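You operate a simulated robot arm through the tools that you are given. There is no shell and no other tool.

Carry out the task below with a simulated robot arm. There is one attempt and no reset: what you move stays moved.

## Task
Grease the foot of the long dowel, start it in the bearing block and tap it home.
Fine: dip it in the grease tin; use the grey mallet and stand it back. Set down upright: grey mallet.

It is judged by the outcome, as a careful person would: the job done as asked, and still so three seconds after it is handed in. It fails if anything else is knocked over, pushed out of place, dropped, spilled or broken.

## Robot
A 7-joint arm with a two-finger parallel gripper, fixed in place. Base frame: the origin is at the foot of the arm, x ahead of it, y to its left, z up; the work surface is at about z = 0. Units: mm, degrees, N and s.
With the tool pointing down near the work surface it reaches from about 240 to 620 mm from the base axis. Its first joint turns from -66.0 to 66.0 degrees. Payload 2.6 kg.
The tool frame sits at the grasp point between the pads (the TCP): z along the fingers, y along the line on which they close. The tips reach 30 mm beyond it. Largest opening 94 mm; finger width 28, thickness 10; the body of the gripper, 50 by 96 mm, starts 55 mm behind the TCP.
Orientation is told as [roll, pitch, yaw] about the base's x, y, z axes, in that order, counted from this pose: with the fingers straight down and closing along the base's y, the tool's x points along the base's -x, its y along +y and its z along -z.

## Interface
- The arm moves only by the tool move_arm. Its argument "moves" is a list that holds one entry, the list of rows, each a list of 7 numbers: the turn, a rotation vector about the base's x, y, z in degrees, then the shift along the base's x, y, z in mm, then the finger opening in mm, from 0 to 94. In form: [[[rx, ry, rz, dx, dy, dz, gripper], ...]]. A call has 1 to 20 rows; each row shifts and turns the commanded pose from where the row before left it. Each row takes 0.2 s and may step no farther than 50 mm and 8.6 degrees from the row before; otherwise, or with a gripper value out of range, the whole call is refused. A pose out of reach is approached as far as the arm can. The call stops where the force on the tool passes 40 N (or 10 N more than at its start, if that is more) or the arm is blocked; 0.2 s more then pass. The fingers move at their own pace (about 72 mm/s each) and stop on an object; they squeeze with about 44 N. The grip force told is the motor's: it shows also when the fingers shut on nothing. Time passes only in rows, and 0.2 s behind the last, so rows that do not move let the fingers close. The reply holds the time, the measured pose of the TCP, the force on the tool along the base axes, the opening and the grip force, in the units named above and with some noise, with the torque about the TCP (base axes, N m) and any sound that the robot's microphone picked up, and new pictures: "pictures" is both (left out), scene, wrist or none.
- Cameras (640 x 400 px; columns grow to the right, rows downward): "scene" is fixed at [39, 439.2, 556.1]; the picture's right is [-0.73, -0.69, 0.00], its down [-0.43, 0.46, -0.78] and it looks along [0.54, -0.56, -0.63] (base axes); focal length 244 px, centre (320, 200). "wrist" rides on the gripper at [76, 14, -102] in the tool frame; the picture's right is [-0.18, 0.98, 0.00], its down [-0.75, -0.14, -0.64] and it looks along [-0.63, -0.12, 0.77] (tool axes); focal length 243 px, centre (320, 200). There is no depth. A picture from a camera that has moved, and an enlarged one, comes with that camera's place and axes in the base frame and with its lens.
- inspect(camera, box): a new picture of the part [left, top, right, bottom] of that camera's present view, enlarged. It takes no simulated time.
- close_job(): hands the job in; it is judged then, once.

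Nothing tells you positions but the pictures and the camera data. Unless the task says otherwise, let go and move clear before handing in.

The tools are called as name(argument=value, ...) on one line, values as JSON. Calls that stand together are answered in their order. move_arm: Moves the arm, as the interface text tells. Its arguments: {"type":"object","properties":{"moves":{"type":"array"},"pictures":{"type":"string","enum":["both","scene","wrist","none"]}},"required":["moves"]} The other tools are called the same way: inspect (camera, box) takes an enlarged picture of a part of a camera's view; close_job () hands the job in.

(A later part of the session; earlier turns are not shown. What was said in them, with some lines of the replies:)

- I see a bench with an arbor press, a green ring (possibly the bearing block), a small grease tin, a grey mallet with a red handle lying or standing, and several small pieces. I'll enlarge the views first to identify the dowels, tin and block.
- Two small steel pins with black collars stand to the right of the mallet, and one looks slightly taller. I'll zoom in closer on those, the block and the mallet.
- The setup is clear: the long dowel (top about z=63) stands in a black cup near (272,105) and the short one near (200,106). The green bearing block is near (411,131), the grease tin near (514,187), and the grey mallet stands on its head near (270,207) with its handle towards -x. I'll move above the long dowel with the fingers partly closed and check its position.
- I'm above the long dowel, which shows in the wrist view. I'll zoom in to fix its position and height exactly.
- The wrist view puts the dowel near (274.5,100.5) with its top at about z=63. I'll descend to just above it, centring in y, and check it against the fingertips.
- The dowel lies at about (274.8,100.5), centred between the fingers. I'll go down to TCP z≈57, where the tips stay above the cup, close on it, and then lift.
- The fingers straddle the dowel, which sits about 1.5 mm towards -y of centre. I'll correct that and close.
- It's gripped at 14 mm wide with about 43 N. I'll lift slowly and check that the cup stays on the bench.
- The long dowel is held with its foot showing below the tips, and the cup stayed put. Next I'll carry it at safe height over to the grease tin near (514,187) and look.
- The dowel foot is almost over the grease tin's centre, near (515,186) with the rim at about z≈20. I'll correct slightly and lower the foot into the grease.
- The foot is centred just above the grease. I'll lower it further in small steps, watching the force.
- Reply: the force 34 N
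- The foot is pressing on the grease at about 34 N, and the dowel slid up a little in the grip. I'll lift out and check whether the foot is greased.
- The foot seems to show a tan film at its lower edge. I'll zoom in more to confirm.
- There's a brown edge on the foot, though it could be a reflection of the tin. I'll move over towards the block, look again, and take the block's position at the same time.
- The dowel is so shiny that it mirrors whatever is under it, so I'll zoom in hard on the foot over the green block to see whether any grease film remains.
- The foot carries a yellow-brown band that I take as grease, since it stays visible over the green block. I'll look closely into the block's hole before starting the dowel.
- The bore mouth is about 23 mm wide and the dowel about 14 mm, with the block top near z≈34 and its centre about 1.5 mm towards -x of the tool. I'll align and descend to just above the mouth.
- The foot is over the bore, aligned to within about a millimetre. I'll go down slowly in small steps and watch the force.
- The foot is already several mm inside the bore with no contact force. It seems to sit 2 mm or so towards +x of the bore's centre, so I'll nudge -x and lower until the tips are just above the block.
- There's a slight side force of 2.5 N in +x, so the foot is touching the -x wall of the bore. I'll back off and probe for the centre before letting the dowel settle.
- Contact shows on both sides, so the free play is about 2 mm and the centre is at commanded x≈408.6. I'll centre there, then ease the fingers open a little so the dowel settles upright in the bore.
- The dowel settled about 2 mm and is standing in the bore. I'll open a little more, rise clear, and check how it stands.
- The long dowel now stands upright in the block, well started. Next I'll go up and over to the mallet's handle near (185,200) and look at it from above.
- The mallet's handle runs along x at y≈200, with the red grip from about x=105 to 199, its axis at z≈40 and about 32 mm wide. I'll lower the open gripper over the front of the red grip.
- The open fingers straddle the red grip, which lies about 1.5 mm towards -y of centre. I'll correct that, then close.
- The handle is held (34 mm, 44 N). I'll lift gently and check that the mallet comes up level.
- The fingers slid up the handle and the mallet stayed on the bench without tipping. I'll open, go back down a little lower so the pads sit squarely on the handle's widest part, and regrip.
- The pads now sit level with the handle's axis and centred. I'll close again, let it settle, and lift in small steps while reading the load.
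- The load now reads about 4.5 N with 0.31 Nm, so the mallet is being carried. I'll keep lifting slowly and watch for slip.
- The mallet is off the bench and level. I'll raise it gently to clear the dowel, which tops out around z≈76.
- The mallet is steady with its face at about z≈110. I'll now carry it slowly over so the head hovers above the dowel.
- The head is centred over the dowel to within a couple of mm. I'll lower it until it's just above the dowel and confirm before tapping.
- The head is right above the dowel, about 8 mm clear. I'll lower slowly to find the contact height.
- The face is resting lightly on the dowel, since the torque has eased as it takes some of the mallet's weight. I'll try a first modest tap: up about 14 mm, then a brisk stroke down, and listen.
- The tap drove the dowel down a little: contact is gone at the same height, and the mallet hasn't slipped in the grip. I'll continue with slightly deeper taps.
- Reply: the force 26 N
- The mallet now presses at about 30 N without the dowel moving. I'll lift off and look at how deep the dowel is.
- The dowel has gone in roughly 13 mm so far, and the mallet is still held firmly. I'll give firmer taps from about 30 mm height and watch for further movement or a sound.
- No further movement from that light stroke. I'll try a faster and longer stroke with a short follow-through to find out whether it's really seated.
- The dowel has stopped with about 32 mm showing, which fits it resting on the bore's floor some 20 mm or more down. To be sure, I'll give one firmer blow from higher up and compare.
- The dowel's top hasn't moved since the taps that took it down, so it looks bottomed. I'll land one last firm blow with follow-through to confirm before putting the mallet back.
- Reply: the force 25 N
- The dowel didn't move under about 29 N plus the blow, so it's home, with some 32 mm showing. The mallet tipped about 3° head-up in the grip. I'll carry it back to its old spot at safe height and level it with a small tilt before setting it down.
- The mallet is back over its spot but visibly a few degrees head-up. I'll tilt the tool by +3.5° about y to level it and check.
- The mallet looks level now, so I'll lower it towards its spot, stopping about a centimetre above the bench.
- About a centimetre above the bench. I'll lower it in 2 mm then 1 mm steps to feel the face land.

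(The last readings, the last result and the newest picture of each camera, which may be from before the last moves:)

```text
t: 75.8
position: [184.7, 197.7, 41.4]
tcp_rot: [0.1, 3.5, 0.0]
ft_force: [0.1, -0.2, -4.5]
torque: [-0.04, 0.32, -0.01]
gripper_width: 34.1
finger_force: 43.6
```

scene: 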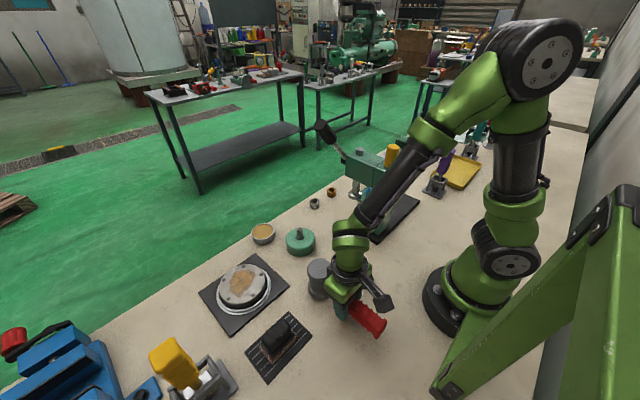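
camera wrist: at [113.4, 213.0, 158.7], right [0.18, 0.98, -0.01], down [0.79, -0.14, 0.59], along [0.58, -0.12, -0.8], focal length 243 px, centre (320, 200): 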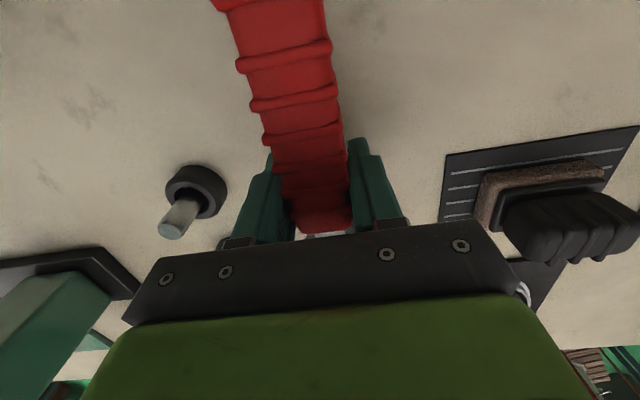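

move_arm(moves=[[[0, 0, 0, 0, 0, -1, 0], [0, 0, 0, 0, 0, 0, 0]]], pictures="none")

move_arm(moves=[[[0, 0, 0, 0, 0, -1, 0], [0, 0, 0, 0, 0, 0, 0]]], pictures="none")

move_arm(moves=[[[0, 0, 0, 0, 0, -1, 0], [0, 0, 0, 0, 0, 0, 0]]], pictures="scene")

inspect(camera="scene", box=[295, 245, 355, 315])

```text
t: 76.4
position: [184.5, 198.8, 40.2]
tcp_rot: [0.0, 3.5, 0.0]
ft_force: [-0.2, 0.1, -4.8]
torque: [0.01, 0.34, 0.02]
gripper_width: 34.1
finger_force: 43.8
```

```text
t: 77.0
position: [185.1, 199.6, 38.6]
tcp_rot: [0.0, 3.5, 0.1]
ft_force: [-7.1, -4.8, 16.4]
torque: [-0.13, -1.61, -0.55]
gripper_width: 34.4
finger_force: 44.2
```

```text
t: 77.6
position: [184.6, 199.4, 37.2]
tcp_rot: [-0.1, 3.5, 0.1]
ft_force: [-7.3, -4.5, 19.7]
torque: [-0.05, -1.06, -0.33]
gripper_width: 34.2
finger_force: 43.9
```

scene: 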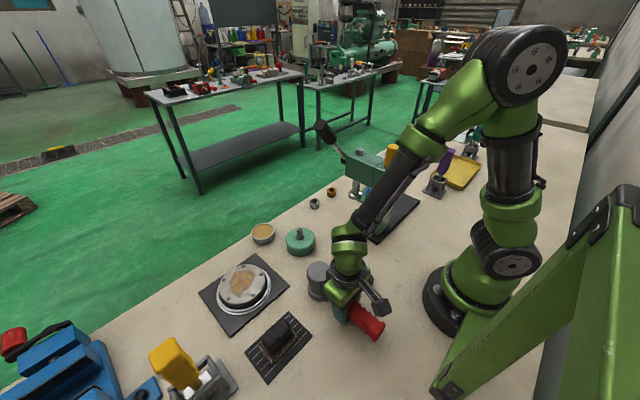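

```text
5.71 times, centred on (325, 280) of scene
camera zoom: at [39.0, 439.2, 556.1], right [-0.73, -0.69, 0.0], down [-0.43, 0.46, -0.78], along [0.54, -0.56, -0.63], focal length 1395 px, centre (291, -257)
```

zoom: 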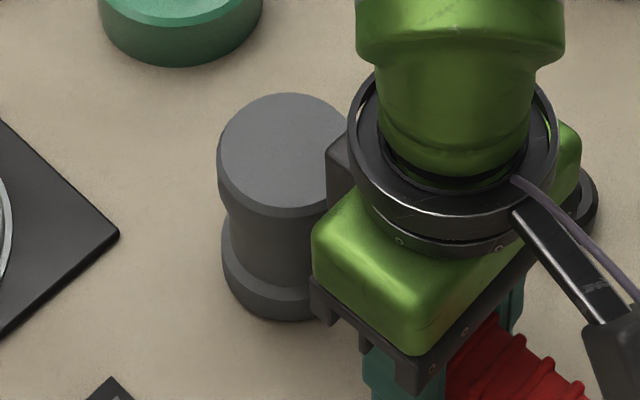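

The face has landed and pressed flat, with about 20 N down and the contact near the head's centre. I'll ease the pressure and look before opening.

move_arm(moves=[[[0, 0, 0, 0, 0, 0.8, 0], [0, 0, 0, 0, 0, 0.5, 0], [0, 0, 0, 0, 0, 0, 0]]], pictures="none")

inspect(camera="scene", box=[280, 230, 400, 350])

inspect(camera="wrist", box=[200, 60, 440, 240])

```text
t: 78.4
position: [185.6, 198.8, 39.2]
tcp_rot: [0.0, 3.5, -0.1]
ft_force: [-0.5, 0.3, -3.3]
torque: [0.0, 0.29, 0.01]
gripper_width: 34.3
finger_force: 44.5
```

```text
3.33 times, centred on (340, 290) of scene
camera zoom: at [39.1, 439.2, 556.1], right [-0.73, -0.69, 0.0], down [-0.43, 0.46, -0.78], along [0.54, -0.56, -0.63], focal length 814 px, centre (253, -100)
```

zoom: 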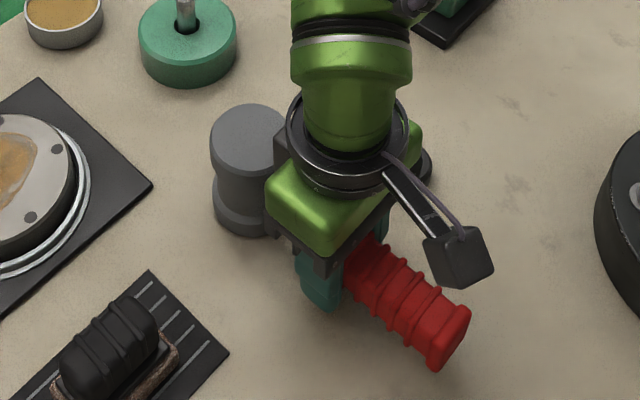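

```text
2.22 times, centred on (320, 150) of wrist
camera zoom: at [114.8, 213.4, 146.5], right [0.18, 0.98, -0.01], down [0.79, -0.14, 0.59], along [0.58, -0.12, -0.8], focal length 539 px, centre (320, 311)
```

zoom: 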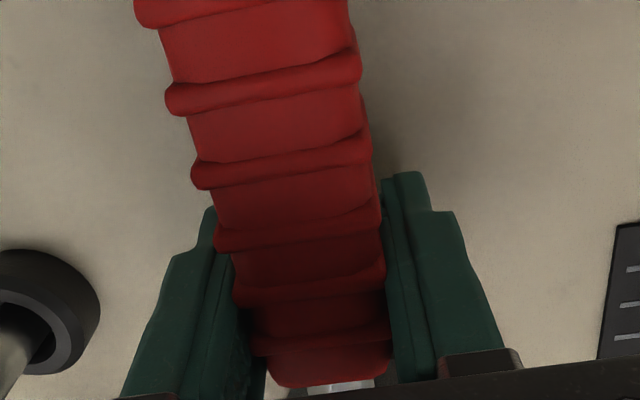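

It's hanging just free again, well under a millimetre up. I'll lower 0.6 mm to touch lightly, then open slowly.

move_arm(moves=[[[0, 0, 0, 0, 0, -0.6, 0], [0, 0, 0, 0, 0, 0, 0]]], pictures="none")

```text
t: 79.0
position: [184.5, 198.6, 39.4]
tcp_rot: [0.0, 3.6, 0.1]
ft_force: [-0.7, -0.3, -3.7]
torque: [0.01, 0.31, 0.02]
gripper_width: 34.4
finger_force: 44.0
```

move_arm(moves=[[[0, 0, 0, 0, 0, -0.4, 0], [0, 0, 0, 0, 0, 0, 0]]], pictures="none")

```text
t: 79.6
position: [184.3, 198.9, 39.4]
tcp_rot: [0.0, 3.5, 0.1]
ft_force: [0.2, 0.2, -3.9]
torque: [0.0, 0.32, 0.03]
gripper_width: 34.1
finger_force: 44.0
```

move_arm(moves=[[[0, 0, 0, 0, 0, -0.4, 0], [0, 0, 0, 0, 0, 0, 0]]], pictures="none")

move_arm(moves=[[[0, 0, 0, 0, 0, -0.4, 0], [0, 0, 0, 0, 0, 0, 0]]], pictures="none")

```text
t: 80.2
position: [183.7, 199.0, 38.4]
tcp_rot: [0.0, 3.5, -0.1]
ft_force: [-0.4, -1.6, -0.1]
torque: [-0.04, -0.03, -0.17]
gripper_width: 34.2
finger_force: 44.3
```

```text
t: 80.8
position: [184.3, 197.8, 38.0]
tcp_rot: [0.1, 3.6, 0.0]
ft_force: [1.0, 0.0, -2.8]
torque: [-0.01, 0.08, 0.01]
gripper_width: 33.9
finger_force: 44.1
```

The bench now carries most of the weight. I'll lower a touch more, then open the fingers slowly.

move_arm(moves=[[[0, 0, 0, 0, 0, -0.3, 0], [0, 0, 0, 0, 0, 0, 0], [0, 0, 0, 0, 0, 0, 36], [0, 0, 0, 0, 0, 0, 40], [0, 0, 0, 0, 0, 0, 50], [0, 0, 0, 0, 0, 0, 62], [0, 0, 0, 0, 0, 0, 66]]], pictures="both")

inspect(camera="scene", box=[280, 230, 400, 350])

inspect(camera="wrist", box=[200, 60, 440, 240])

```text
t: 82.4
position: [183.6, 197.8, 38.6]
tcp_rot: [0.0, 3.5, 0.0]
ft_force: [0.0, -0.2, -0.5]
torque: [-0.02, -0.01, 0.0]
gripper_width: 65.9
finger_force: 0.0
camera wrist: at [114.2, 213.3, 145.1], right [0.18, 0.98, -0.01], down [0.79, -0.14, 0.59], along [0.58, -0.12, -0.8], focal length 243 px, centre (320, 200)
```

scene: 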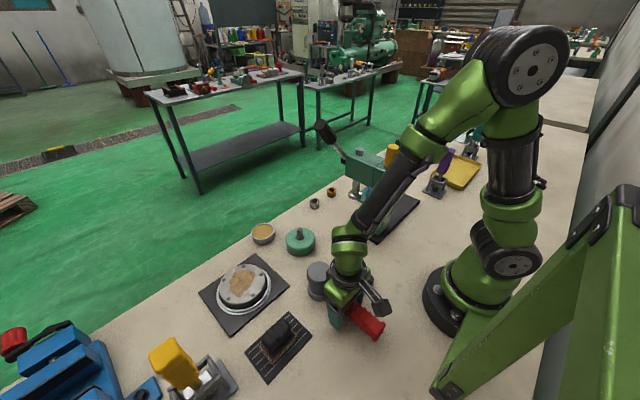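
wrist: 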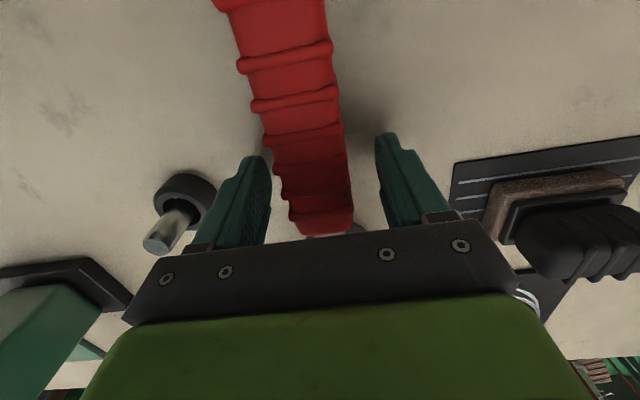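

```text
3.33 times, centred on (340, 290) of scene
camera zoom: at [39.0, 439.2, 556.1], right [-0.73, -0.69, 0.0], down [-0.43, 0.46, -0.78], along [0.54, -0.56, -0.63], focal length 814 px, centre (253, -100)
```

zoom: 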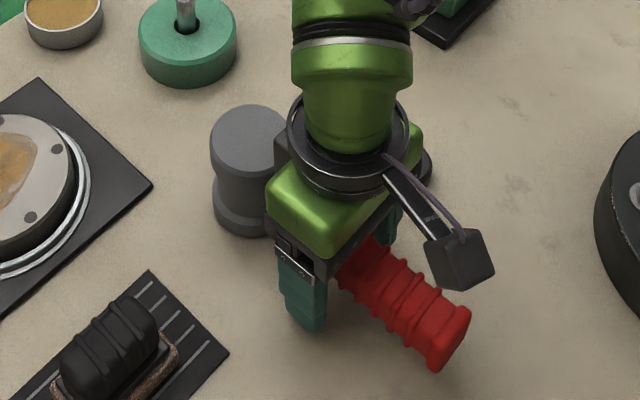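

```text
2.22 times, centred on (320, 150) of wrist
camera zoom: at [114.2, 213.3, 145.1], right [0.18, 0.98, -0.01], down [0.79, -0.14, 0.59], along [0.58, -0.12, -0.8], focal length 539 px, centre (320, 311)
```

zoom: 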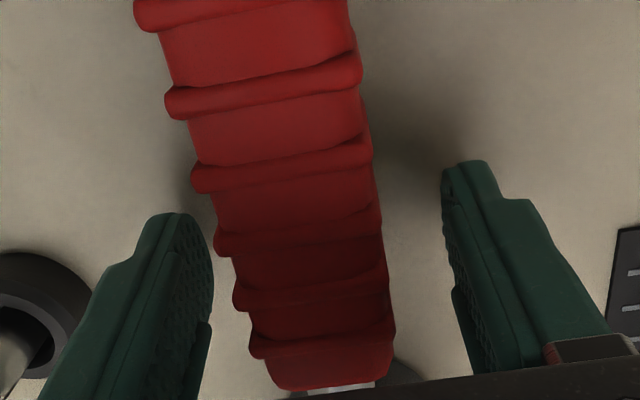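

The mallet stands by itself on its face. I'll rise straight up, straighten the tool and view everything.

move_arm(moves=[[[0, 0, 0, 0, 0, 6, 70], [0, 0, 0, 0, 0, 12, 70], [0, 0, 0, 0, 0, 25, 70], [0, 0, 0, 0, 0, 35, 70], [0, 0, 0, 0, 0, 40, 70], [0, -3.5, 0, 0, 0, 40, 70], [0, 0, 0, 0, 0, 0, 70]]], pictures="both")

inspect(camera="scene", box=[280, 220, 400, 350])

inspect(camera="scene", box=[275, 205, 335, 260])

```text
t: 84.0
position: [185.4, 198.5, 197.7]
tcp_rot: [0.0, 0.1, 0.0]
ft_force: [0.2, 0.4, -0.8]
torque: [0.0, -0.02, 0.01]
gripper_width: 69.9
finger_force: 0.2
camera wrist: at [110.2, 213.6, 300.8], right [0.18, 0.98, 0.0], down [0.75, -0.14, 0.64], along [0.63, -0.12, -0.77], focal length 243 px, centre (320, 200)
```

scene: 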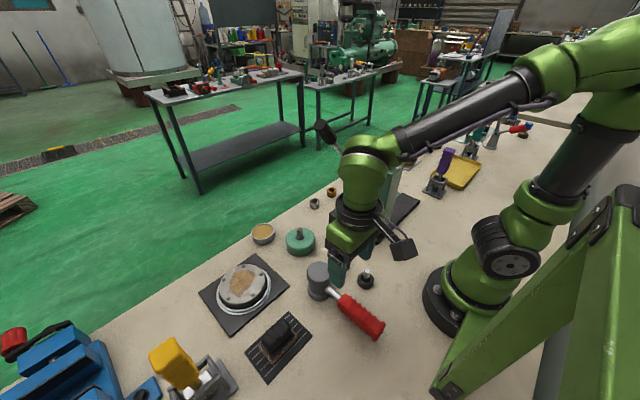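
wrist: 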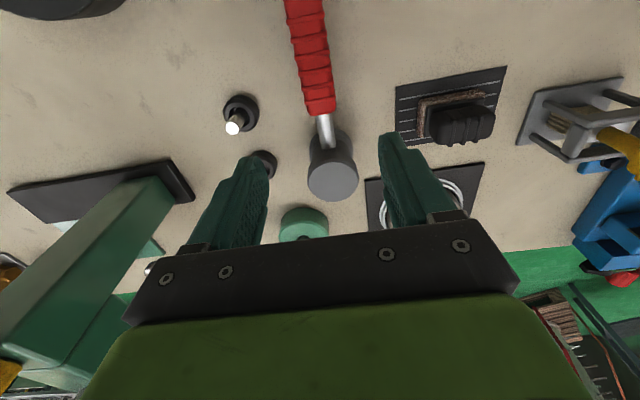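

```text
3.08 times, centred on (340, 285) of scene
camera zoom: at [39.0, 439.2, 556.1], right [-0.73, -0.69, 0.0], down [-0.43, 0.46, -0.78], along [0.54, -0.56, -0.63], focal length 751 px, centre (258, -62)
```

zoom: 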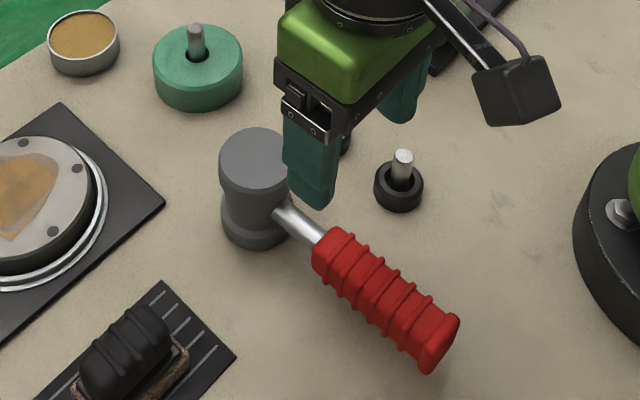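

```text
7.27 times, centred on (305, 232) of scene
camera zoom: at [39.0, 439.2, 556.1], right [-0.73, -0.69, 0.0], down [-0.43, 0.46, -0.78], along [0.54, -0.56, -0.63], focal length 1775 px, centre (429, -36)
```

zoom: 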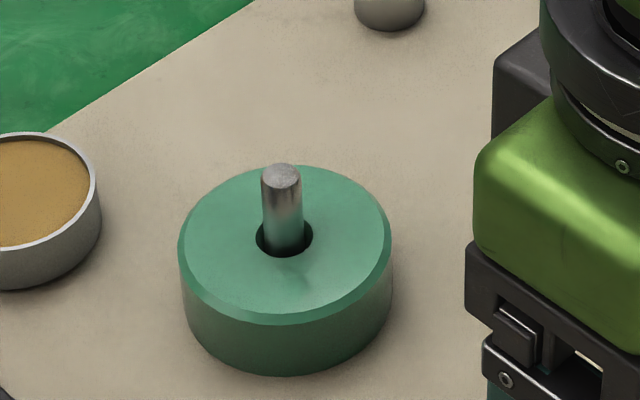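

The mallet is back upright on its spot and the dowel is in the block. I'll move over the block once more with the wrist camera to check the seating.

move_arm(moves=[[[0, 0, 0, 37, -11.3, 0, 70], [0, 0, 0, 37, -11.3, 0, 70], [0, 0, 0, 37, -11.3, 0, 70], [0, 0, 0, 37, -11.3, 0, 70], [0, 0, 0, 37, -11.3, 0, 70], [0, 0, 0, 37, -11.3, 0, 70], [0, 0, 0, 0, 0, -45, 70], [0, 0, 0, 0, 0, -20, 70], [0, 0, 0, 0, 0, 0, 70]]], pictures="both")

inspect(camera="wrist", box=[240, 60, 400, 180])

inspect(camera="wrist", box=[295, 90, 345, 140])

```text
t: 86.0
position: [406.7, 132.8, 129.3]
tcp_rot: [0.0, 0.0, 0.0]
ft_force: [0.3, 0.4, 0.3]
torque: [0.02, 0.01, -0.01]
gripper_width: 70.1
finger_force: 0.0
camera wrist: at [330.3, 146.8, 233.4], right [0.18, 0.98, 0.0], down [0.75, -0.14, 0.64], along [0.63, -0.12, -0.77], focal length 243 px, centre (320, 200)
```

scene: 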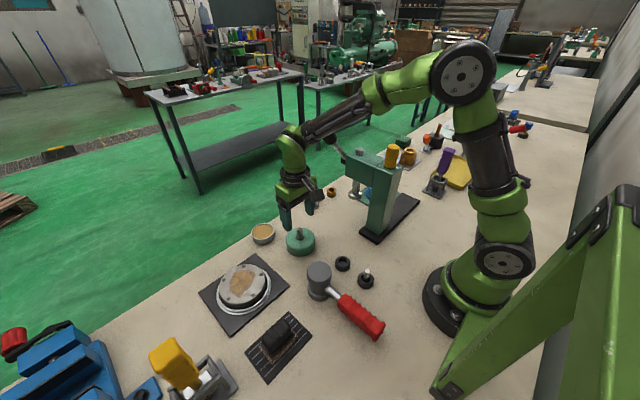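
wrist: 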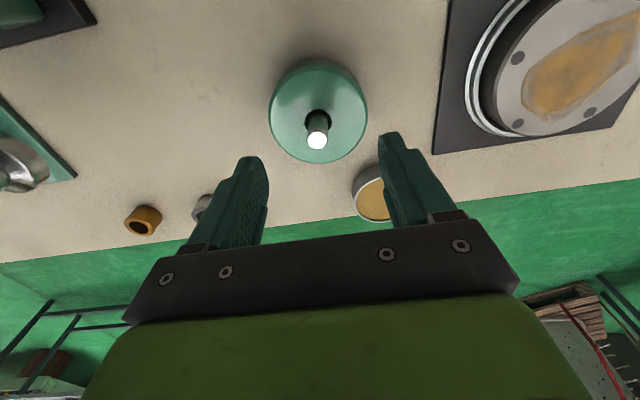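

```text
3.33 times, centred on (320, 120) of wrist
camera zoom: at [330.3, 146.8, 233.4], right [0.18, 0.98, 0.0], down [0.75, -0.14, 0.64], along [0.63, -0.12, -0.77], focal length 809 px, centre (320, 467)
```

zoom: 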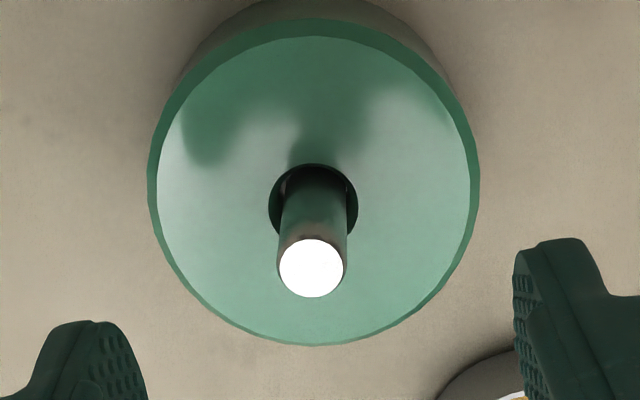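

```text
8.00 times, centred on (320, 115) of wrist
camera zoom: at [330.3, 146.8, 233.4], right [0.18, 0.98, 0.0], down [0.75, -0.14, 0.64], along [0.63, -0.12, -0.77], focal length 1941 px, centre (320, 880)
```

zoom: 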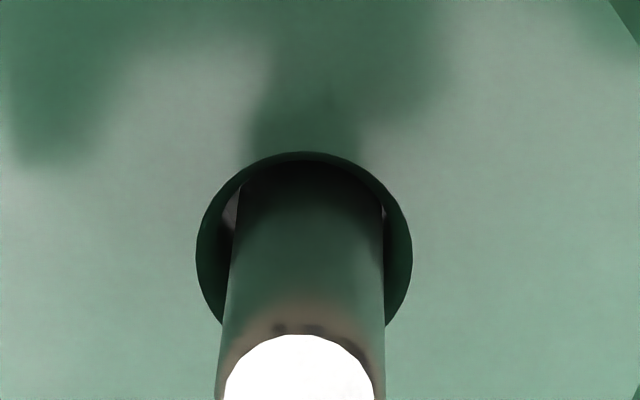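

The dowel stands fully in the bore with its foot on the floor, and the mallet is back where it stood (head at the same pixel as at the start). I'll rise clear and take a last look.

move_arm(moves=[[[0, 0, 0, 0, 0, 40, 70], [0, 0, 0, 0, 0, 45, 70], [0, 0, 0, -10, 0, 45, 70], [0, 0, 0, -15, 0, 45, 70], [0, 0, 0, 0, 0, 0, 70], [0, 0, 0, 0, 0, 0, 70]]], pictures="both")

inspect(camera="scene", box=[230, 210, 400, 350])

inspect(camera="scene", box=[282, 220, 318, 258])

inspect(camera="scene", box=[295, 255, 395, 345])

```text
t: 87.4
position: [378.7, 130.9, 306.6]
tcp_rot: [0.0, 0.0, 0.0]
ft_force: [-0.3, 0.1, -0.4]
torque: [0.01, -0.02, -0.01]
gripper_width: 70.3
finger_force: 0.1
camera wrist: at [303.0, 145.2, 408.9], right [0.18, 0.98, 0.0], down [0.75, -0.14, 0.64], along [0.63, -0.12, -0.77], focal length 243 px, centre (320, 200)
```

scene: 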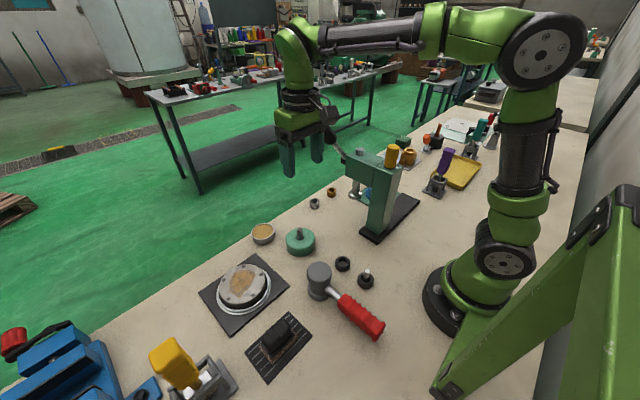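
wrist: 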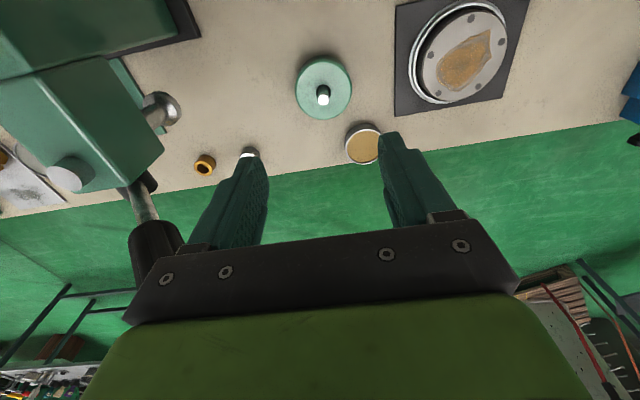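

```text
2.86 times, centred on (315, 280) of scene
camera zoom: at [39.0, 439.2, 556.1], right [-0.73, -0.69, 0.0], down [-0.43, 0.46, -0.78], along [0.54, -0.56, -0.63], focal length 698 px, centre (334, -29)
```

zoom: 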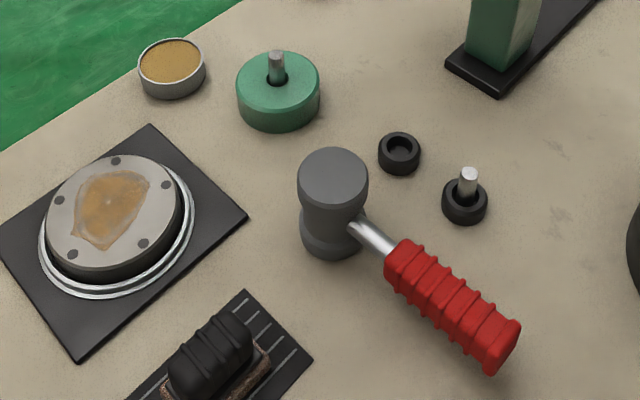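

```text
10.53 times, centred on (300, 239) of scene
camera zoom: at [39.0, 439.2, 556.1], right [-0.73, -0.69, 0.0], down [-0.43, 0.46, -0.78], along [0.54, -0.56, -0.63], focal length 2570 px, centre (530, -210)
```

zoom: 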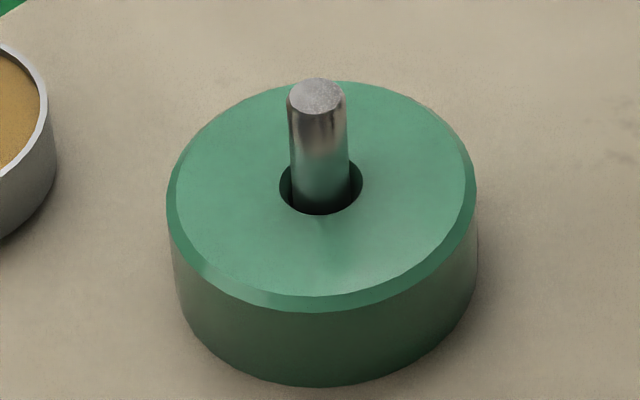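

```text
4.44 times, centred on (345, 300) of scene
camera zoom: at [39.0, 439.2, 556.1], right [-0.73, -0.69, 0.0], down [-0.43, 0.46, -0.78], along [0.54, -0.56, -0.63], focal length 1085 px, centre (209, -244)
```

zoom: 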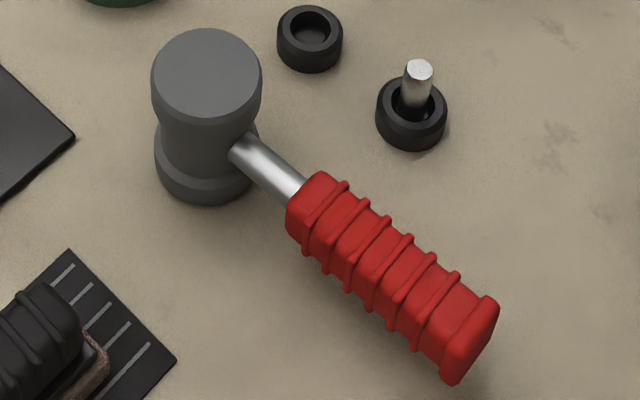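

Everything is in place: the greased long dowel is home in the bearing block, the grey mallet stands upright on its spot, and the other parts look undisturbed. The arm is clear, so I'm handing in.

close_job()

```text
The job is handed in.
```

I greased the long dowel's foot, started it in the green bearing block and tapped it in with the grey mallet. The mallet is back upright where it stood, and the job is handed in.

- **Grease:** the foot pressed firmly on the grease in the tin. Afterwards it showed a thin brown film at its lower edge. The dowel is shiny enough to mirror what's below it, so the film is likely but not certain.
- **Seating:** the dowel slid in easily, then stopped hard. It did not move again under about 30 N plus several firm blows. About 32 mm still shows above the block, which fits it resting on the bore's floor, but I could not see the floor beneath it.
- **Mallet:** on the first lift the fingers slipped up the handle and shifted the mallet by 2–3 mm. After the tapping I set it down within a millimetre or two of its original spot.
- **Everything else:** the other parts, including the short dowel and the empty cup, show no sign of having been moved. The arm is clear of the bench.
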